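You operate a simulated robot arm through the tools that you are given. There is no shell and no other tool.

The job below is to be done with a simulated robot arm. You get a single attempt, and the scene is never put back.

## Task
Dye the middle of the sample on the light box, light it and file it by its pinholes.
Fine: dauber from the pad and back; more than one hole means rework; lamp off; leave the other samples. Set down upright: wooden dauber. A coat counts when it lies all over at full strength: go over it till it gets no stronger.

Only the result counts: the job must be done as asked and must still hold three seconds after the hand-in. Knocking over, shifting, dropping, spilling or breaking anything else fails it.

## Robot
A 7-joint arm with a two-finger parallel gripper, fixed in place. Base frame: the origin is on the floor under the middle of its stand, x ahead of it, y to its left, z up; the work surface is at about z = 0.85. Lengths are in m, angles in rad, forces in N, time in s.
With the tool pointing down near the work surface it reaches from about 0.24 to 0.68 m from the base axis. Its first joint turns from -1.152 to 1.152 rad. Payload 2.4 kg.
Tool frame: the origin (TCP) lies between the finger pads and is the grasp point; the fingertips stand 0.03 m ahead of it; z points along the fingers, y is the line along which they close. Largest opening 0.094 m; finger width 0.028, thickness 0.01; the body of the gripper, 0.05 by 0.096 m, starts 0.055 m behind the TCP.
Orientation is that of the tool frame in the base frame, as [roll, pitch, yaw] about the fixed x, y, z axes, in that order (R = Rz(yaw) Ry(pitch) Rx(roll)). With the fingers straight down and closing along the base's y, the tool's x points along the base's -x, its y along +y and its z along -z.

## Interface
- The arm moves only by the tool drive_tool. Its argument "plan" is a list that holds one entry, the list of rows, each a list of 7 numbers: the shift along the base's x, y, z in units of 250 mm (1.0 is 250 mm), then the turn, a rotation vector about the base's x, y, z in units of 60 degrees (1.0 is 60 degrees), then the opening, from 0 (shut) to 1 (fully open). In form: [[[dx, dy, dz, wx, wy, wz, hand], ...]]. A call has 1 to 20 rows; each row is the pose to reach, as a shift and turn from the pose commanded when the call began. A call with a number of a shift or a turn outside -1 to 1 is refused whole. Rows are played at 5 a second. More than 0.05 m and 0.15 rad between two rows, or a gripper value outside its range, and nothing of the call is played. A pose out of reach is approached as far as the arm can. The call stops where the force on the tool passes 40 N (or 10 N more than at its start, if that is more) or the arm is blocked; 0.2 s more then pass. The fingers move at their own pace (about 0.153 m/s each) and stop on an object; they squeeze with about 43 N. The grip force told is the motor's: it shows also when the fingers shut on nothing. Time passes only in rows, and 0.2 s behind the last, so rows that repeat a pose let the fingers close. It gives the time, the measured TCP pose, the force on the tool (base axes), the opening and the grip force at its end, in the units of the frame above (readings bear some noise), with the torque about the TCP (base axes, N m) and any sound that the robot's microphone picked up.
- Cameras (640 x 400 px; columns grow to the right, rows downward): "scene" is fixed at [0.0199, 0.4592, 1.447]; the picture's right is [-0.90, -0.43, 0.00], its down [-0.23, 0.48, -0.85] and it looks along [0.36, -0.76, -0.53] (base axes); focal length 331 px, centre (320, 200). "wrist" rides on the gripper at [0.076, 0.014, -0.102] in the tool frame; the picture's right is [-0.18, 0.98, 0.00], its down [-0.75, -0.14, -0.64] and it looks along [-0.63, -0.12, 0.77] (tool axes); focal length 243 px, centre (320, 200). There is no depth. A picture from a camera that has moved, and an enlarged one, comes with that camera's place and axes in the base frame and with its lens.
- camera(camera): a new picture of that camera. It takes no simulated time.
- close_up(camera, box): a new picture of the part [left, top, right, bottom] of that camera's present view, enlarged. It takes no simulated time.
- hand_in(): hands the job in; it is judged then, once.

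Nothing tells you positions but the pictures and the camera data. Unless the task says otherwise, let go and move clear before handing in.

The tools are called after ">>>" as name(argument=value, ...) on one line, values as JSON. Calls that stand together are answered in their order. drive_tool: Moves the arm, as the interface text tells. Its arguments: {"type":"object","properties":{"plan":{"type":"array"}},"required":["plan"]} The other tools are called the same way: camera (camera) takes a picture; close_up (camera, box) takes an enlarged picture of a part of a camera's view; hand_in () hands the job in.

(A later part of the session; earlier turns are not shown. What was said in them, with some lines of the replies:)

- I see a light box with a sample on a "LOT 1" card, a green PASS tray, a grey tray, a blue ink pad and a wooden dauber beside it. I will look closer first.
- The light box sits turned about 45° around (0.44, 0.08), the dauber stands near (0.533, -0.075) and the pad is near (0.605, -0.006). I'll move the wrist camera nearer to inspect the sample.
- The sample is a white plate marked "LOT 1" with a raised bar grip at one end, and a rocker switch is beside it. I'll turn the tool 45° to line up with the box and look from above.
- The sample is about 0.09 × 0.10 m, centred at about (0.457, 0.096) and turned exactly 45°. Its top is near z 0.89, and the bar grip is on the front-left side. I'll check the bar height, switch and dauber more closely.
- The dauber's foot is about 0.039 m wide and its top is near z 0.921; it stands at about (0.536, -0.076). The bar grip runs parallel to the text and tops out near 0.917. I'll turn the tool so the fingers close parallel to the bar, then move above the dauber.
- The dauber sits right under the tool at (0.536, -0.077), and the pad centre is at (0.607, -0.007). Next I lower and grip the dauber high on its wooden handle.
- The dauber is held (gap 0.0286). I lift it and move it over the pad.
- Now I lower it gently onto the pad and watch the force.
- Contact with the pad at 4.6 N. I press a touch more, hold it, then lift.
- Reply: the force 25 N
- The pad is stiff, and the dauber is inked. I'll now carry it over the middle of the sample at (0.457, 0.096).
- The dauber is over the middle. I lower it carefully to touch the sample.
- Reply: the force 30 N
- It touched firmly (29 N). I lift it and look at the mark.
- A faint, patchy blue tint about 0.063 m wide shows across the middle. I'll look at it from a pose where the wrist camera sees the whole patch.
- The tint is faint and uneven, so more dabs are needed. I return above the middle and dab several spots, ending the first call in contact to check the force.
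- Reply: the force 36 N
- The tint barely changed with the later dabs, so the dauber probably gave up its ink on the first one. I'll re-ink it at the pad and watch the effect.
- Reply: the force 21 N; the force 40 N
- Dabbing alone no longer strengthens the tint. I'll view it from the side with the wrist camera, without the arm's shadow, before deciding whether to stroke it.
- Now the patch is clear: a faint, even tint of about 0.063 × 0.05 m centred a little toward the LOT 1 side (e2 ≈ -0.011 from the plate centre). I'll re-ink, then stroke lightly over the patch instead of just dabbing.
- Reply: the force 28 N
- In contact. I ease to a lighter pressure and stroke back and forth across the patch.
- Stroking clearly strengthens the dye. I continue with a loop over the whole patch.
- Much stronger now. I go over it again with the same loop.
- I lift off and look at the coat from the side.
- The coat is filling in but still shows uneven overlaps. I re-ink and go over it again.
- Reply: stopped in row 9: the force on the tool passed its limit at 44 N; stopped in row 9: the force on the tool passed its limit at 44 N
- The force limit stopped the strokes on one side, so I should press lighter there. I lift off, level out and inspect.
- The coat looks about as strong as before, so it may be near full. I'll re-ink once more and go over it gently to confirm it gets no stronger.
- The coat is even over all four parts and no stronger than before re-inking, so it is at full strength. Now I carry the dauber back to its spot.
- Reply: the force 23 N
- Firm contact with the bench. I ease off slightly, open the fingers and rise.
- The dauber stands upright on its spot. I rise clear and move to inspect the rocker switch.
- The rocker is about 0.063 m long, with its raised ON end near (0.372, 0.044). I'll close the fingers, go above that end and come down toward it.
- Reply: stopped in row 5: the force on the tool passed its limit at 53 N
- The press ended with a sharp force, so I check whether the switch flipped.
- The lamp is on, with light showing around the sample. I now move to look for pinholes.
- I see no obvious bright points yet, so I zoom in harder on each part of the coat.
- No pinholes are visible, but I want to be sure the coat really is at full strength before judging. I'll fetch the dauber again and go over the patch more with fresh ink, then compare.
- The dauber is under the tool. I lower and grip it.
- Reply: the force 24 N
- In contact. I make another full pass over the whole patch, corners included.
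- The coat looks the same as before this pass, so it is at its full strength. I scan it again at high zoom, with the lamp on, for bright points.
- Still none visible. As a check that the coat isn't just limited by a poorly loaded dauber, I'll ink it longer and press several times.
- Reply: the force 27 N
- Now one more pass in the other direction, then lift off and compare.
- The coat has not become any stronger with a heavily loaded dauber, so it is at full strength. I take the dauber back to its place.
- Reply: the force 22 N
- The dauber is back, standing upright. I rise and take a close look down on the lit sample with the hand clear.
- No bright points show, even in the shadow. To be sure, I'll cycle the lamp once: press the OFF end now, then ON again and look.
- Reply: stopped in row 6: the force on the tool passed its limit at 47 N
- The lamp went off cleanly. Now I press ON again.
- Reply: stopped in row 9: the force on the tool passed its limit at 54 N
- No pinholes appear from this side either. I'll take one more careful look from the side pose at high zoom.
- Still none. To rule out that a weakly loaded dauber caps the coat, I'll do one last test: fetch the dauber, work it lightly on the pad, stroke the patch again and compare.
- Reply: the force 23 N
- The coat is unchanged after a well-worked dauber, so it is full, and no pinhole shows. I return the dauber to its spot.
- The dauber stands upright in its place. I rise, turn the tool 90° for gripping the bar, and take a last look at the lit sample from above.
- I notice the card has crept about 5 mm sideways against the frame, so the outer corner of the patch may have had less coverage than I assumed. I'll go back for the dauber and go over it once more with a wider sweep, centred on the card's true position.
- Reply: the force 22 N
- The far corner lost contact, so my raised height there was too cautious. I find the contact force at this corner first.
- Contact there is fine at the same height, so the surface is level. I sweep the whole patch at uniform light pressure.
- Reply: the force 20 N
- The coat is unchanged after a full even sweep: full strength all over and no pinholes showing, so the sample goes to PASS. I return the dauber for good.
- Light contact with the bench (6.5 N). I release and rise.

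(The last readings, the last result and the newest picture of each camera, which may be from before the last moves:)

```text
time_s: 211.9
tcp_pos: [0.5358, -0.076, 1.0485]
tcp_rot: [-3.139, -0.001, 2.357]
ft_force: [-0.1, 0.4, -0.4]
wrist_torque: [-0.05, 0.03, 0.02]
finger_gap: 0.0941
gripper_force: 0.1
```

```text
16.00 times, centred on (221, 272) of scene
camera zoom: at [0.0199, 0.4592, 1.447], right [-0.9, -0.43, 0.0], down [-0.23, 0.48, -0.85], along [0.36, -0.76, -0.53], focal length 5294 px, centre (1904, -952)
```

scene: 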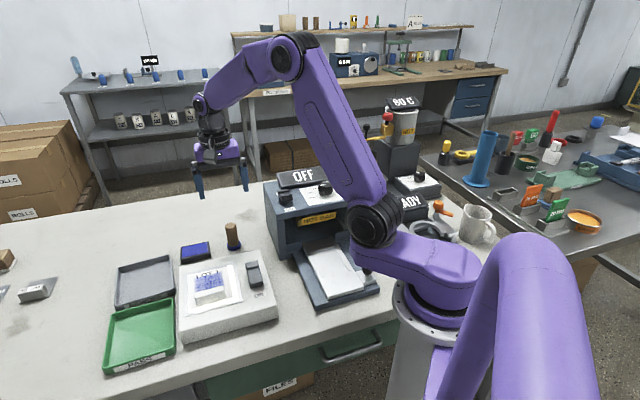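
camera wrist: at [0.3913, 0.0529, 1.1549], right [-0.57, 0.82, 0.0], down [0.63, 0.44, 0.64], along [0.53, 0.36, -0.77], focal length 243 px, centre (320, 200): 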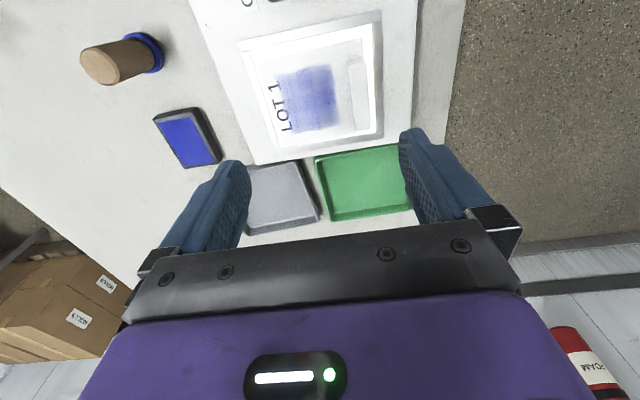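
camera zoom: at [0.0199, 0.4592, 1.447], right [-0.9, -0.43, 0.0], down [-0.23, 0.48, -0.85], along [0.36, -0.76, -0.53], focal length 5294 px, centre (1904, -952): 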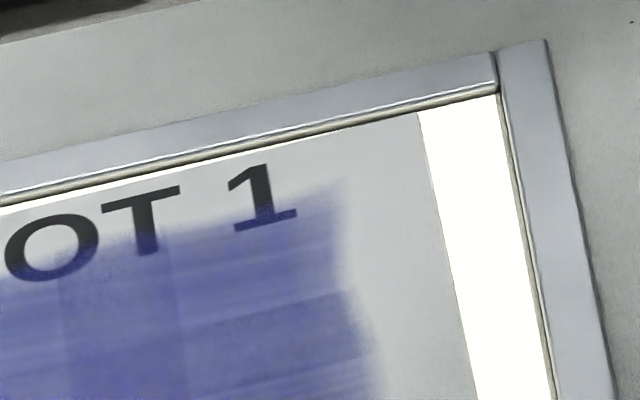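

No points of light anywhere on the coat. Now I switch the lamp off by pressing the rocker's OFF end.

>>> drive_tool(plan=[[[-0.13, 0.089, 0, 0, 0, 0, 0.5], [-0.263, 0.178, 0, 0, 0, 0, 0], [-0.395, 0.267, 0, 0, 0, 0, 0], [-0.526, 0.356, -0.05, 0, 0, 0, 0], [-0.526, 0.356, -0.2, 0, 0, 0, 0], [-0.526, 0.356, -0.32, 0, 0, 0, 0], [-0.526, 0.356, -0.36, 0, 0, 0, 0], [-0.526, 0.356, -0.375, 0, 0, 0, 0], [-0.526, 0.356, -0.388, 0, 0, 0, 0], [-0.526, 0.356, -0.4, 0, 0, 0, 0], [-0.526, 0.356, -0.41, 0, 0, 0, 0], [-0.526, 0.356, -0.418, 0, 0, 0, 0]]])

>>> drive_tool(plan=[[[0, 0, 0.06, 0, 0, 0, 0], [0, 0, 0.2, 0, 0, 0, 0], [0, 0, 0.36, 0, 0, 0, 0]]])

>>> close_up(camera="scene", box=[185, 230, 305, 310])

```text
time_s: 214.5
tcp_pos: [0.4045, 0.0138, 0.9469]
tcp_rot: [3.141, 0.001, 2.356]
ft_force: [-6.0, 0.2, 33.0]
wrist_torque: [0.31, 0.49, -0.04]
finger_gap: 0.0001
gripper_force: 33.4
```

```text
time_s: 215.3
tcp_pos: [0.4047, 0.0125, 1.0368]
tcp_rot: [-3.141, -0.001, 2.356]
ft_force: [0.3, 0.0, 0.3]
wrist_torque: [0.01, -0.01, 0.01]
finger_gap: 0.0002
gripper_force: 32.9
```

```text
5.00 times, centred on (245, 270) of scene
camera zoom: at [0.0199, 0.4592, 1.447], right [-0.9, -0.43, 0.0], down [-0.23, 0.48, -0.85], along [0.36, -0.76, -0.53], focal length 1654 px, centre (695, -150)
```

zoom: 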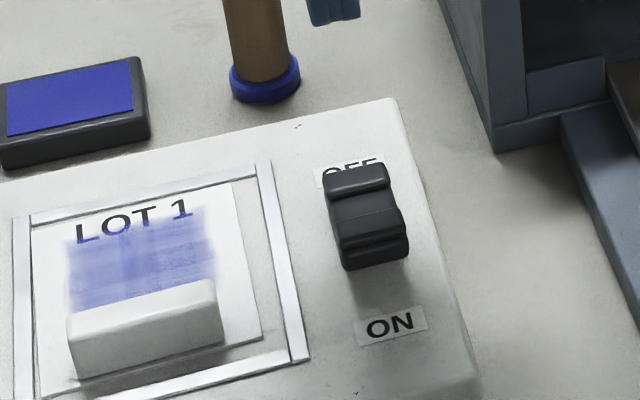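

The lamp is off. I turn the tool back to grip across the bar and look at its current position.

>>> drive_tool(plan=[[[0.026, 0.042, 0.03, 0, 0, 0.125, 0.3], [0.052, 0.085, 0.061, 0, 0, 0.25, 0.6], [0.077, 0.127, 0.061, 0, 0, 0.375, 1], [0.103, 0.17, 0.061, 0, 0, 0.5, 1], [0.129, 0.212, 0.061, 0, 0, 0.625, 1], [0.155, 0.255, 0.061, 0, 0, 0.75, 1], [0.18, 0.297, 0.061, 0, 0, 0.875, 1], [0.206, 0.34, 0.061, 0, 0, 1.0, 1]]])

>>> drive_tool(plan=[[[0, 0, 0, 0, 0, 0.125, 1], [0, 0, 0, 0, 0, 0.25, 1], [0, 0, 0, 0, 0, 0.375, 1], [0, 0, 0, 0, 0, 0.5, 1], [0, 0, 0, 0, 0, 0.5, 1]]])

>>> camera(camera="wrist")

>>> close_up(camera="wrist", box=[220, 0, 420, 160])

```text
time_s: 217.1
tcp_pos: [0.4561, 0.0991, 1.0505]
tcp_rot: [-3.139, -0.001, -2.876]
ft_force: [-0.2, -0.3, 1.6]
wrist_torque: [0.0, -0.01, -0.02]
finger_gap: 0.0937
gripper_force: 0.0
```

```text
time_s: 218.3
tcp_pos: [0.4565, 0.0982, 1.0518]
tcp_rot: [-3.139, -0.003, -2.356]
ft_force: [0.3, -0.4, 0.2]
wrist_torque: [0.02, 0.03, 0.0]
finger_gap: 0.0938
gripper_force: 0.2
```

```text
taken
camera wrist: at [0.3916, 0.0546, 1.1528], right [-0.57, 0.82, 0.0], down [0.63, 0.44, 0.64], along [0.53, 0.36, -0.77], focal length 243 px, centre (320, 200)
```

wrist: 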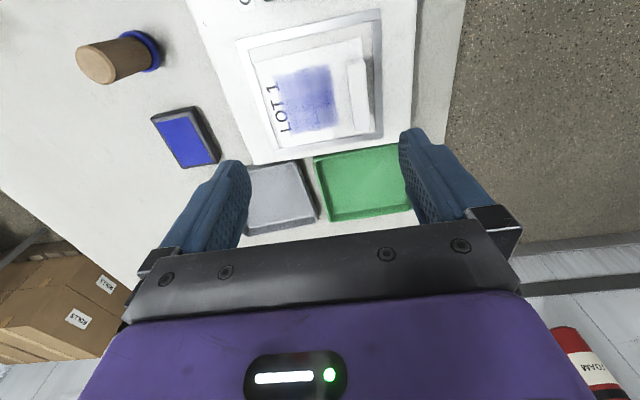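

```text
2.50 times, centred on (320, 80) of wrist
camera zoom: at [0.3916, 0.0546, 1.1528], right [-0.57, 0.82, 0.0], down [0.63, 0.44, 0.64], along [0.53, 0.36, -0.77], focal length 606 px, centre (320, 500)
```

zoom: 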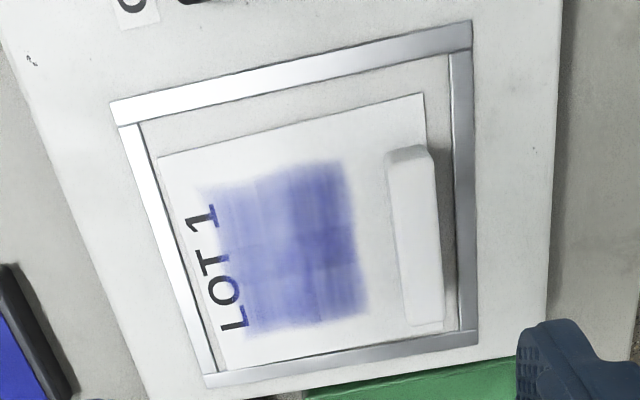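

The bar grip is centred near (0.429, 0.125). I move above it with the fingers open and closing across it.

>>> drive_tool(plan=[[[-0.054, 0.055, -0.05, 0, 0, 0, 1], [-0.108, 0.111, -0.12, 0, 0, 0, 1], [-0.108, 0.111, -0.24, 0, 0, 0, 1], [-0.108, 0.111, -0.34, 0, 0, 0, 1], [-0.108, 0.111, -0.34, 0, 0, 0, 1]]])

>>> camera(camera="wrist")

>>> close_up(camera="scene", box=[155, 220, 295, 320])

```text
time_s: 219.5
tcp_pos: [0.429, 0.1268, 0.968]
tcp_rot: [-3.139, -0.002, -2.357]
ft_force: [1.2, 0.5, 0.1]
wrist_torque: [-0.04, -0.02, 0.0]
finger_gap: 0.0939
gripper_force: 0.1
```

```text
taken
camera wrist: at [0.3643, 0.0822, 1.0689], right [-0.57, 0.82, 0.0], down [0.63, 0.43, 0.64], along [0.53, 0.36, -0.77], focal length 243 px, centre (320, 200)
```

wrist: 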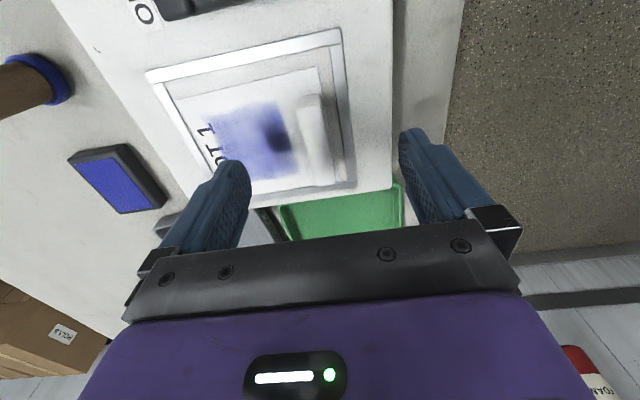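

```text
4.00 times, centred on (225, 270) of scene
camera zoom: at [0.0199, 0.4592, 1.447], right [-0.9, -0.43, 0.0], down [-0.23, 0.48, -0.85], along [0.36, -0.76, -0.53], focal length 1324 px, centre (700, -80)
```

zoom: 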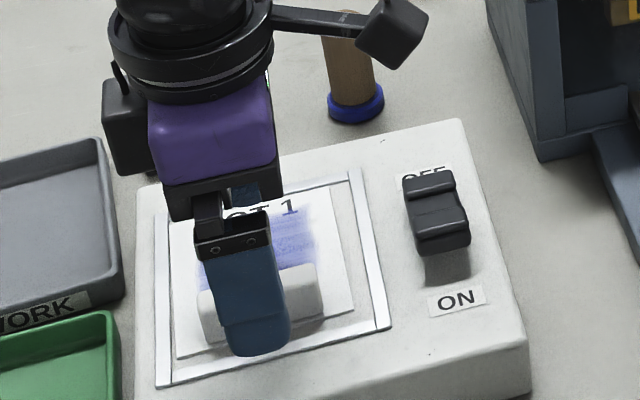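

>>> close_up(camera="wrist", box=[250, 70, 410, 190])

```text
3.33 times, centred on (330, 130) of wrist
camera zoom: at [0.3643, 0.0822, 1.0689], right [-0.57, 0.82, 0.0], down [0.63, 0.43, 0.64], along [0.53, 0.36, -0.77], focal length 809 px, centre (287, 433)
```

zoom: 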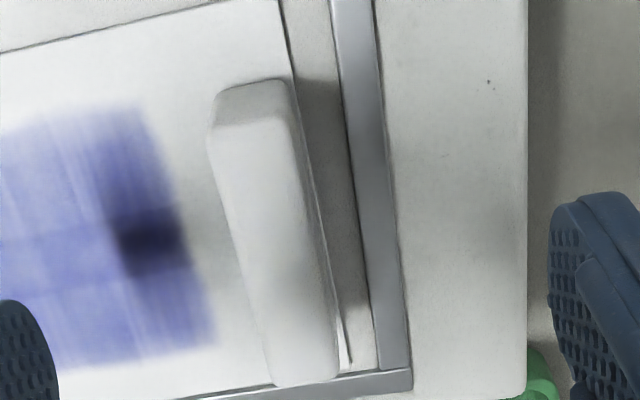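

The bar is centred between the fingers. I lower so the tips stop a few millimetres above the card, then close.

>>> drive_tool(plan=[[[0, 0, -0.06, 0, 0, 0, 1], [0, 0, -0.1, 0, 0, 0, 1], [0, 0, -0.12, 0, 0, 0, 1], [0, 0, -0.13, 0, 0, 0, 1], [0, 0, -0.13, 0, 0, 0, 1]]])

>>> close_up(camera="scene", box=[155, 220, 295, 320])

```text
time_s: 220.7
tcp_pos: [0.4283, 0.1254, 0.9329]
tcp_rot: [-3.141, -0.001, -2.356]
ft_force: [0.3, 1.0, -0.5]
wrist_torque: [0.0, 0.05, -0.01]
finger_gap: 0.094
gripper_force: 0.1
```

```text
4.00 times, centred on (225, 270) of scene
camera zoom: at [0.0199, 0.4592, 1.447], right [-0.9, -0.43, 0.0], down [-0.23, 0.48, -0.85], along [0.36, -0.76, -0.53], focal length 1324 px, centre (700, -80)
```

zoom: 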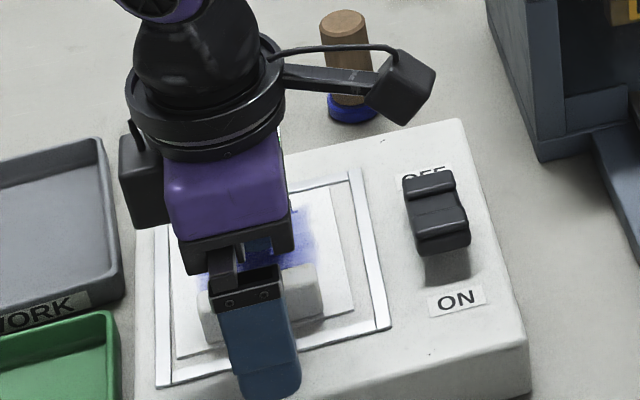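

>>> drive_tool(plan=[[[0, 0, 0, 0, 0, 0, 0], [0, 0, 0, 0, 0, 0, 0], [0, 0, 0, 0, 0, 0, 0], [0, 0, 0, 0, 0, 0, 0], [0, 0, 0, 0, 0, 0, 0]]])

>>> close_up(camera="scene", box=[155, 220, 295, 320])

```text
time_s: 221.9
tcp_pos: [0.4292, 0.1258, 0.9345]
tcp_rot: [-3.14, -0.001, -2.356]
ft_force: [-0.7, 0.0, 0.1]
wrist_torque: [0.0, 0.04, -0.03]
finger_gap: 0.0148
gripper_force: 42.4
```

```text
4.00 times, centred on (225, 270) of scene
camera zoom: at [0.0199, 0.4592, 1.447], right [-0.9, -0.43, 0.0], down [-0.23, 0.48, -0.85], along [0.36, -0.76, -0.53], focal length 1324 px, centre (700, -80)
```

zoom: 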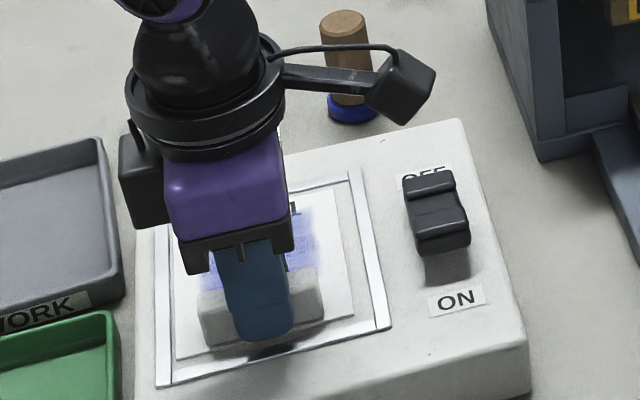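

The bar is held (gap 0.0148). Before moving I check the PASS tray's location closely.

>>> close_up(camera="scene", box=[95, 285, 195, 380])

>>> drive_tool(plan=[[[0, 0, 0.03, 0, 0, 0, 0], [0, 0, 0.08, 0, 0, 0, 0], [0, 0, 0.16, 0, 0, 0, 0], [0, 0, 0.28, 0, 0, 0, 0], [0, 0, 0.4, 0, 0, 0, 0], [0, 0, 0.4, 0, 0, 0, 0]]])

>>> camera(camera="wrist")

>>> camera(camera="scene")

```text
4.21 times, centred on (145, 332) of scene
camera zoom: at [0.0199, 0.4592, 1.447], right [-0.9, -0.43, 0.0], down [-0.23, 0.48, -0.85], along [0.36, -0.76, -0.53], focal length 1393 px, centre (1057, -358)
```

zoom: 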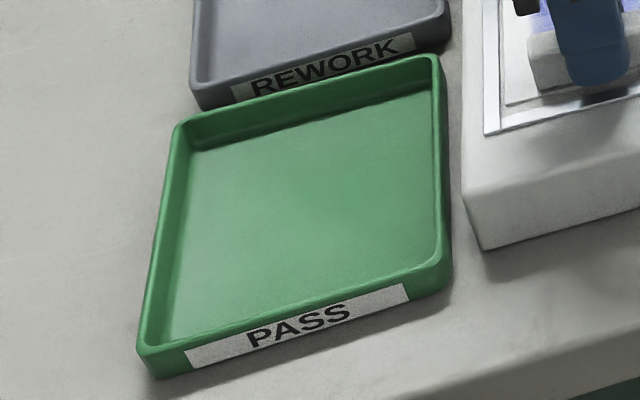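

```text
time_s: 223.3
tcp_pos: [0.4294, 0.1245, 1.0325]
tcp_rot: [-3.14, -0.002, -2.356]
ft_force: [-0.1, 0.3, -0.5]
wrist_torque: [-0.01, 0.01, -0.01]
finger_gap: 0.0147
gripper_force: 42.9
```

```text
taken
camera wrist: at [0.3646, 0.0819, 1.1352], right [-0.57, 0.82, 0.0], down [0.63, 0.43, 0.64], along [0.53, 0.36, -0.77], focal length 243 px, centre (320, 200)
```

wrist: 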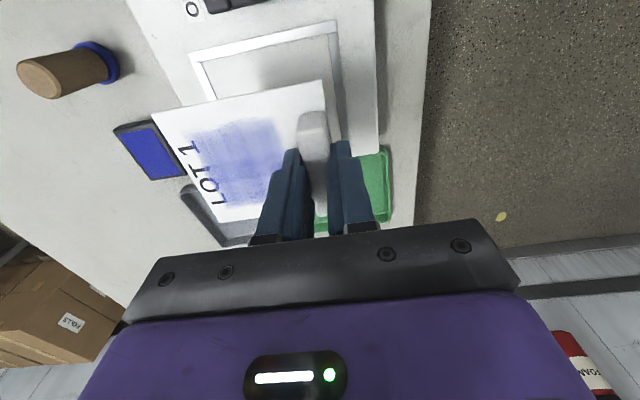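

```text
taken
```

scene: 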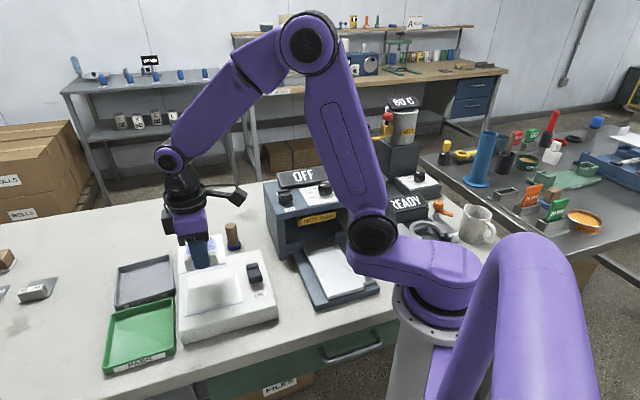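

The sample lifts cleanly. I move aside a bit so the wrist camera can see the PASS tray past the card and measure it.

>>> drive_tool(plan=[[[0.137, -0.036, 0.03, 0, 0, 0, 0], [0.274, -0.072, 0.03, 0, 0, 0, 0], [0.41, -0.107, 0.03, 0, 0, 0, 0], [0.547, -0.143, 0.03, 0, 0, 0, 0], [0.684, -0.179, 0.03, 0, 0, 0, 0], [0.684, -0.179, 0.03, 0, 0, 0, 0]]])

>>> camera(camera="wrist")

>>> close_up(camera="wrist", box=[380, 20, 580, 160])

```text
time_s: 224.7
tcp_pos: [0.5997, 0.0811, 1.041]
tcp_rot: [-3.14, -0.002, -2.358]
ft_force: [-0.5, 0.2, -0.7]
wrist_torque: [0.0, 0.02, 0.03]
finger_gap: 0.0146
gripper_force: 42.3
```

```text
taken
camera wrist: at [0.5361, 0.0375, 1.1433], right [-0.57, 0.82, 0.0], down [0.63, 0.43, 0.64], along [0.53, 0.36, -0.77], focal length 243 px, centre (320, 200)
```

wrist: 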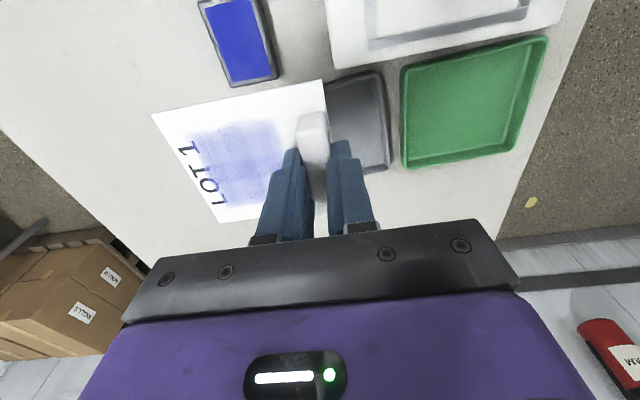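

```text
2.86 times, centred on (480, 90) of wrist
camera zoom: at [0.5361, 0.0375, 1.1433], right [-0.57, 0.82, 0.0], down [0.63, 0.43, 0.64], along [0.53, 0.36, -0.77], focal length 693 px, centre (-137, 514)
```

zoom: 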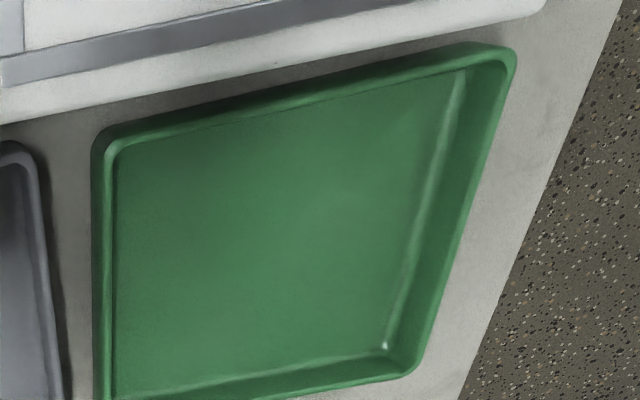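

The PASS tray's centre measures about (0.528, 0.227), and the card's centre lies 0.039 m back from the grip. I carry it over the tray.

>>> drive_tool(plan=[[[-0.065, 0.115, 0, 0, 0, 0, 0], [-0.13, 0.23, 0, 0, 0, 0, 0], [-0.195, 0.346, 0, 0, 0, 0, 0], [-0.26, 0.461, 0, 0, 0, 0, 0], [-0.325, 0.576, -0.02, 0, 0, 0, 0], [-0.39, 0.691, -0.04, 0, 0, 0, 0], [-0.39, 0.691, -0.16, 0, 0, 0, 0], [-0.39, 0.691, -0.28, 0, 0, 0, 0], [-0.39, 0.691, -0.28, 0, 0, 0, 0]]])

>>> camera(camera="wrist")

>>> close_up(camera="scene", box=[85, 270, 205, 385])

```text
time_s: 226.7
tcp_pos: [0.5026, 0.2548, 0.9698]
tcp_rot: [-3.14, -0.003, -2.356]
ft_force: [-0.3, -0.3, -0.9]
wrist_torque: [0.02, 0.0, 0.02]
finger_gap: 0.0148
gripper_force: 42.7
```

```text
taken
camera wrist: at [0.438, 0.2111, 1.0719], right [-0.57, 0.82, 0.0], down [0.63, 0.43, 0.64], along [0.53, 0.36, -0.77], focal length 243 px, centre (320, 200)
```

wrist: 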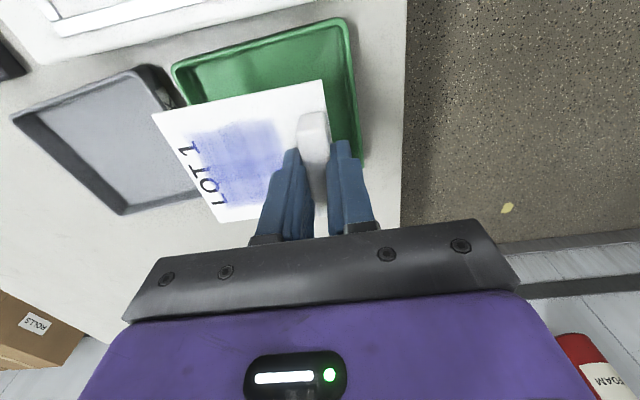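

```text
3.48 times, centred on (145, 328) of scene
camera zoom: at [0.0199, 0.4592, 1.447], right [-0.9, -0.43, 0.0], down [-0.23, 0.48, -0.85], along [0.36, -0.76, -0.53], focal length 1151 px, centre (929, -244)
```

zoom: 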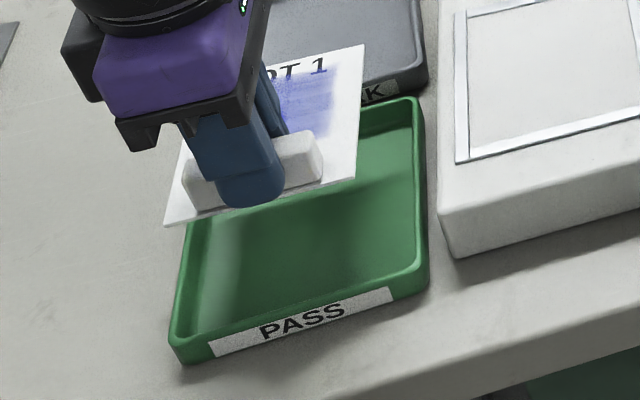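

The card is centred over the PASS tray within a couple of millimetres. I lower it in.

>>> drive_tool(plan=[[[0, 0, -0.08, 0, 0, 0, 0], [0, 0, -0.16, 0, 0, 0, 0], [0, 0, -0.22, 0, 0, 0, 0], [0, 0, -0.25, 0, 0, 0, 0], [0, 0, -0.25, 0, 0, 0, 0]]])

>>> close_up(camera="scene", box=[85, 270, 205, 385])

>>> camera(camera="wrist")

```text
time_s: 227.9
tcp_pos: [0.5018, 0.2542, 0.9087]
tcp_rot: [-3.14, -0.002, -2.356]
ft_force: [-0.1, 0.0, -0.6]
wrist_torque: [-0.03, -0.02, -0.02]
finger_gap: 0.0146
gripper_force: 42.8
```

```text
3.48 times, centred on (145, 328) of scene
camera zoom: at [0.0199, 0.4592, 1.447], right [-0.9, -0.43, 0.0], down [-0.23, 0.48, -0.85], along [0.36, -0.76, -0.53], focal length 1151 px, centre (929, -244)
```

zoom: 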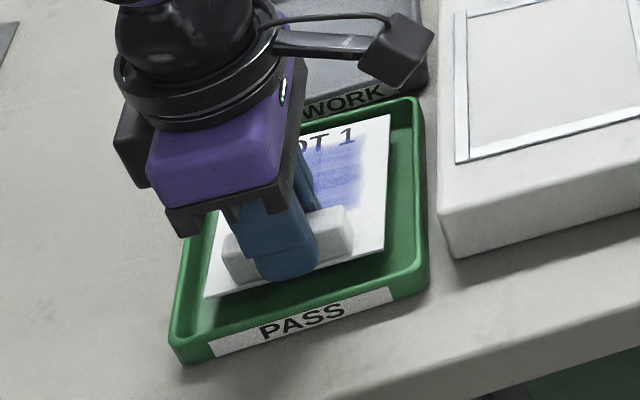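

```text
taken
camera wrist: at [0.438, 0.211, 1.0101], right [-0.57, 0.82, 0.0], down [0.63, 0.43, 0.64], along [0.53, 0.36, -0.77], focal length 243 px, centre (320, 200)
```

wrist: 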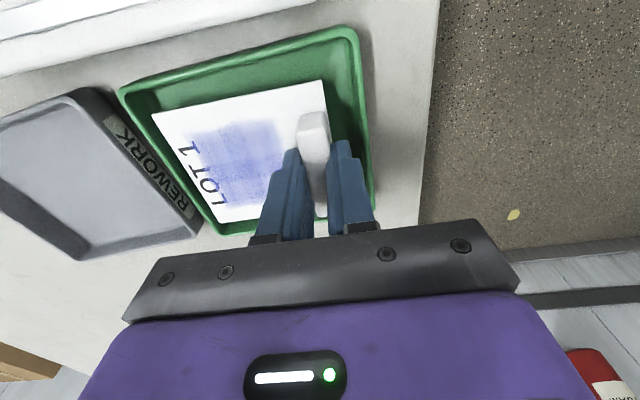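

The card sits inside the tray walls with about 1 cm to spare. I lower it the rest of the way until it touches.

>>> drive_tool(plan=[[[0, 0, -0.016, 0, 0, 0, 0], [0, 0, -0.028, 0, 0, 0, 0], [0, 0, -0.036, 0, 0, 0, 0], [0, 0, -0.044, 0, 0, 0, 0], [0, 0, -0.044, 0, 0, 0, 0]]])

```text
time_s: 229.1
tcp_pos: [0.5028, 0.2543, 0.8978]
tcp_rot: [-3.139, -0.002, -2.356]
ft_force: [-0.4, -1.1, -0.5]
wrist_torque: [-0.01, 0.03, -0.02]
finger_gap: 0.0148
gripper_force: 43.7
```

>>> drive_tool(plan=[[[0, 0, -0.008, 0, 0, 0, 0], [0, 0, -0.014, 0, 0, 0, 0], [0, 0, -0.02, 0, 0, 0, 0], [0, 0, -0.02, 0, 0, 0, 0]]])

```text
time_s: 230.1
tcp_pos: [0.5029, 0.2542, 0.8932]
tcp_rot: [-3.14, -0.002, -2.358]
ft_force: [-1.1, -0.2, 2.1]
wrist_torque: [-0.02, 0.04, 0.03]
finger_gap: 0.0143
gripper_force: 43.3
```

>>> drive_tool(plan=[[[0, 0, -0.002, 0, 0, 0, 0], [0, 0, -0.004, 0, 0, 0, 0], [0, 0, -0.004, 0, 0, 0, 0]]])

```text
time_s: 230.9
tcp_pos: [0.5028, 0.2547, 0.8904]
tcp_rot: [-3.141, 0.001, -2.356]
ft_force: [-1.2, 0.0, 14.4]
wrist_torque: [-0.15, 0.16, -0.06]
finger_gap: 0.0147
gripper_force: 43.1
```

The card rests on the tray floor. I open the fingers just a little, to stay clear of the tray wall, and lift straight up.

>>> drive_tool(plan=[[[0, 0, 0.002, 0, 0, 0, 0], [0, 0, 0.002, 0, 0, 0, 0.25], [0, 0, 0.002, 0, 0, 0, 0.25], [0, 0, 0.002, 0, 0, 0, 0.25]]])

>>> drive_tool(plan=[[[0, 0, 0.04, 0, 0, 0, 0.25], [0, 0, 0.1, 0, 0, 0, 0.25], [0, 0, 0.18, 0, 0, 0, 0.25], [0, 0, 0.28, 0, 0, 0, 0.25], [0, 0, 0.42, 0, 0, 0, 0.5], [0, 0, 0.56, 0, 0, 0, 0.8]]])

>>> close_up(camera="scene", box=[85, 270, 205, 385])

>>> camera(camera="wrist")

```text
time_s: 231.9
tcp_pos: [0.502, 0.2535, 0.8908]
tcp_rot: [-3.14, -0.001, -2.356]
ft_force: [0.2, 0.1, -0.6]
wrist_torque: [0.01, -0.01, -0.02]
finger_gap: 0.0236
gripper_force: 0.1
```

```text
time_s: 233.3
tcp_pos: [0.5021, 0.2535, 1.0321]
tcp_rot: [-3.141, -0.004, -2.353]
ft_force: [-0.1, 0.0, 0.6]
wrist_torque: [0.0, -0.01, -0.03]
finger_gap: 0.0752
gripper_force: 0.0
```

```text
3.48 times, centred on (145, 328) of scene
camera zoom: at [0.0199, 0.4592, 1.447], right [-0.9, -0.43, 0.0], down [-0.23, 0.48, -0.85], along [0.36, -0.76, -0.53], focal length 1151 px, centre (929, -244)
```

zoom: 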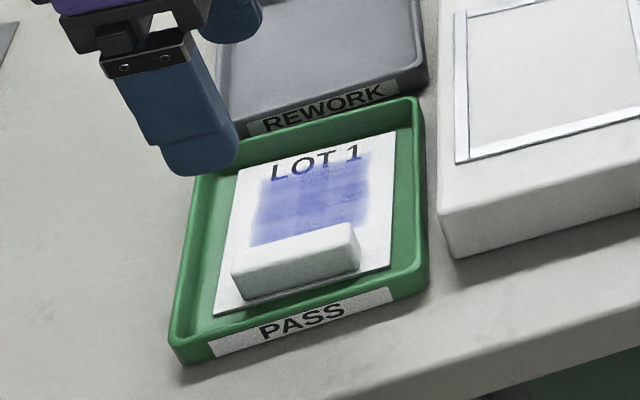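

```text
taken
camera wrist: at [0.4374, 0.211, 1.1339], right [-0.57, 0.82, 0.0], down [0.63, 0.43, 0.64], along [0.53, 0.36, -0.77], focal length 243 px, centre (320, 200)
```

wrist: 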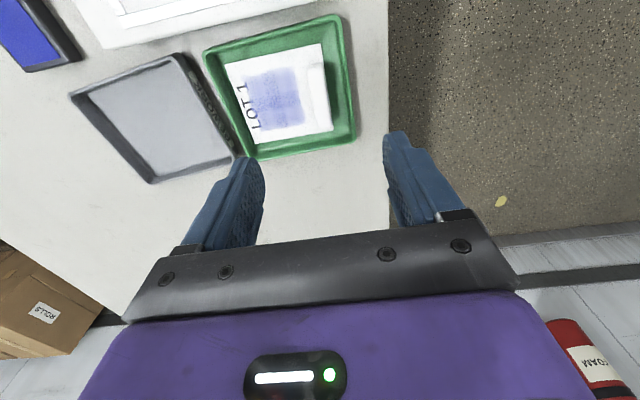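

The sample lies flat in the PASS tray. I check everything once more: the card, lamp switch, dauber and pad.

>>> close_up(camera="wrist", box=[205, 20, 355, 150])

>>> close_up(camera="scene", box=[135, 210, 295, 340])

>>> close_up(camera="scene", box=[0, 220, 120, 320])

```text
3.08 times, centred on (280, 85) of wrist
camera zoom: at [0.4374, 0.211, 1.1339], right [-0.57, 0.82, 0.0], down [0.63, 0.43, 0.64], along [0.53, 0.36, -0.77], focal length 746 px, centre (443, 554)
```

zoom: 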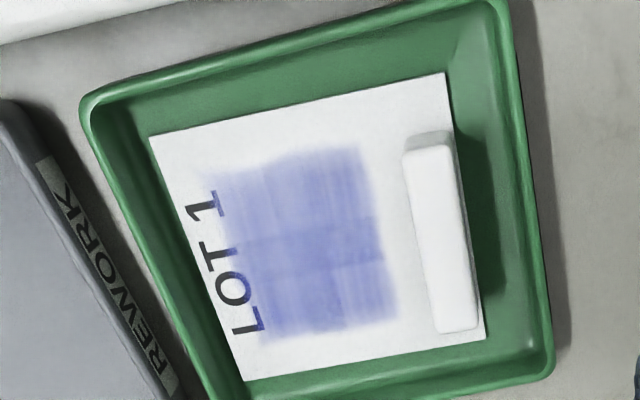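

```text
3.08 times, centred on (215, 275) of scene
camera zoom: at [0.0199, 0.4592, 1.447], right [-0.9, -0.43, 0.0], down [-0.23, 0.48, -0.85], along [0.36, -0.76, -0.53], focal length 1018 px, centre (643, -31)
```

zoom: 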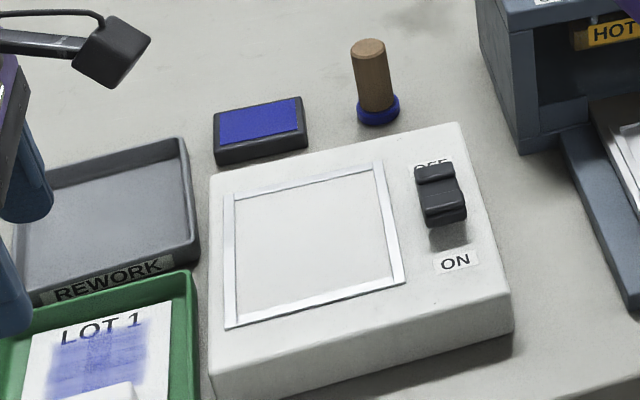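

```text
4.00 times, centred on (60, 270) of scene
camera zoom: at [0.0199, 0.4592, 1.447], right [-0.9, -0.43, 0.0], down [-0.23, 0.48, -0.85], along [0.36, -0.76, -0.53], focal length 1324 px, centre (1360, -80)
```

zoom: 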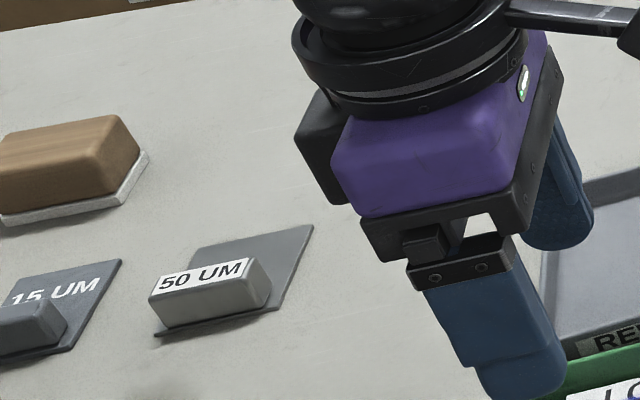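

Everything is in order: the lamp is off, the dauber is upright in its place, the pad, trays and other samples are undisturbed, and the sample is in PASS. I raise the arm clear before handing in.

>>> drive_tool(plan=[[[0, 0, 0.12, 0, 0, 0, 0.8], [0, 0, 0.26, 0, 0, 0, 0.8], [0, 0, 0.4, 0, 0, 0, 0.8], [0, 0, 0.5, 0, 0, 0, 0.8], [0, 0, 0.5, 0, 0, 0, 0.8]]])

>>> camera(camera="scene")

```text
time_s: 234.5
tcp_pos: [0.5011, 0.2544, 1.1556]
tcp_rot: [-3.14, -0.002, -2.356]
ft_force: [-0.5, 0.0, -0.5]
wrist_torque: [-0.04, 0.01, 0.0]
finger_gap: 0.075
gripper_force: 0.0
```

```text
taken
```

scene: 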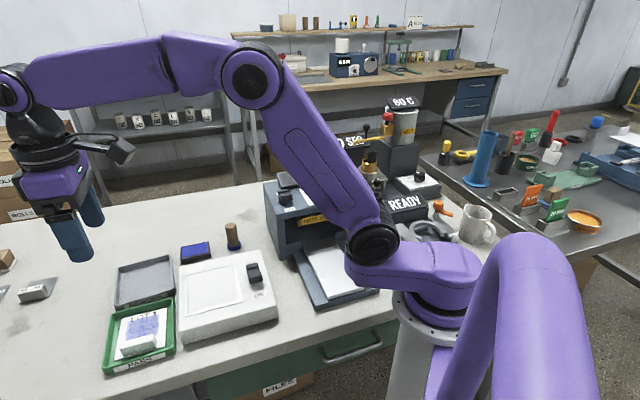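

The arm is clear, the sample lies in the PASS tray, the lamp is off and the dauber stands upright where it was. I hand the job in.

>>> hand_in()

```text
The job is handed in.
```

I dyed the middle of the sample, lit it and filed it in the PASS tray, because I saw no pinholes. The job is handed in. The zero count is the part I'm least sure of.

- **Dye:** Dabbing barely marked the sample, so I stroked the inked dauber over the whole patch. I re-inked it several times and kept going until further passes made no visible difference. I judged that by eye from the camera pictures.
- **Pinholes:** With the lamp on I checked the dyed patch at high zoom from several angles, and switched the lamp off and on once to check again. No bright point showed anywhere. If the coat was not quite at full strength, a hole could have stayed hidden and PASS could be wrong.
- **Setting down:** The dauber is upright at its starting spot by the pad, and the lamp is off.
- **Other items:** The pad, trays and the 15 UM and 50 UM samples looked unmoved in the last pictures. The sample crept about 5 mm sideways inside its frame while I stroked it, before I moved it to the tray.
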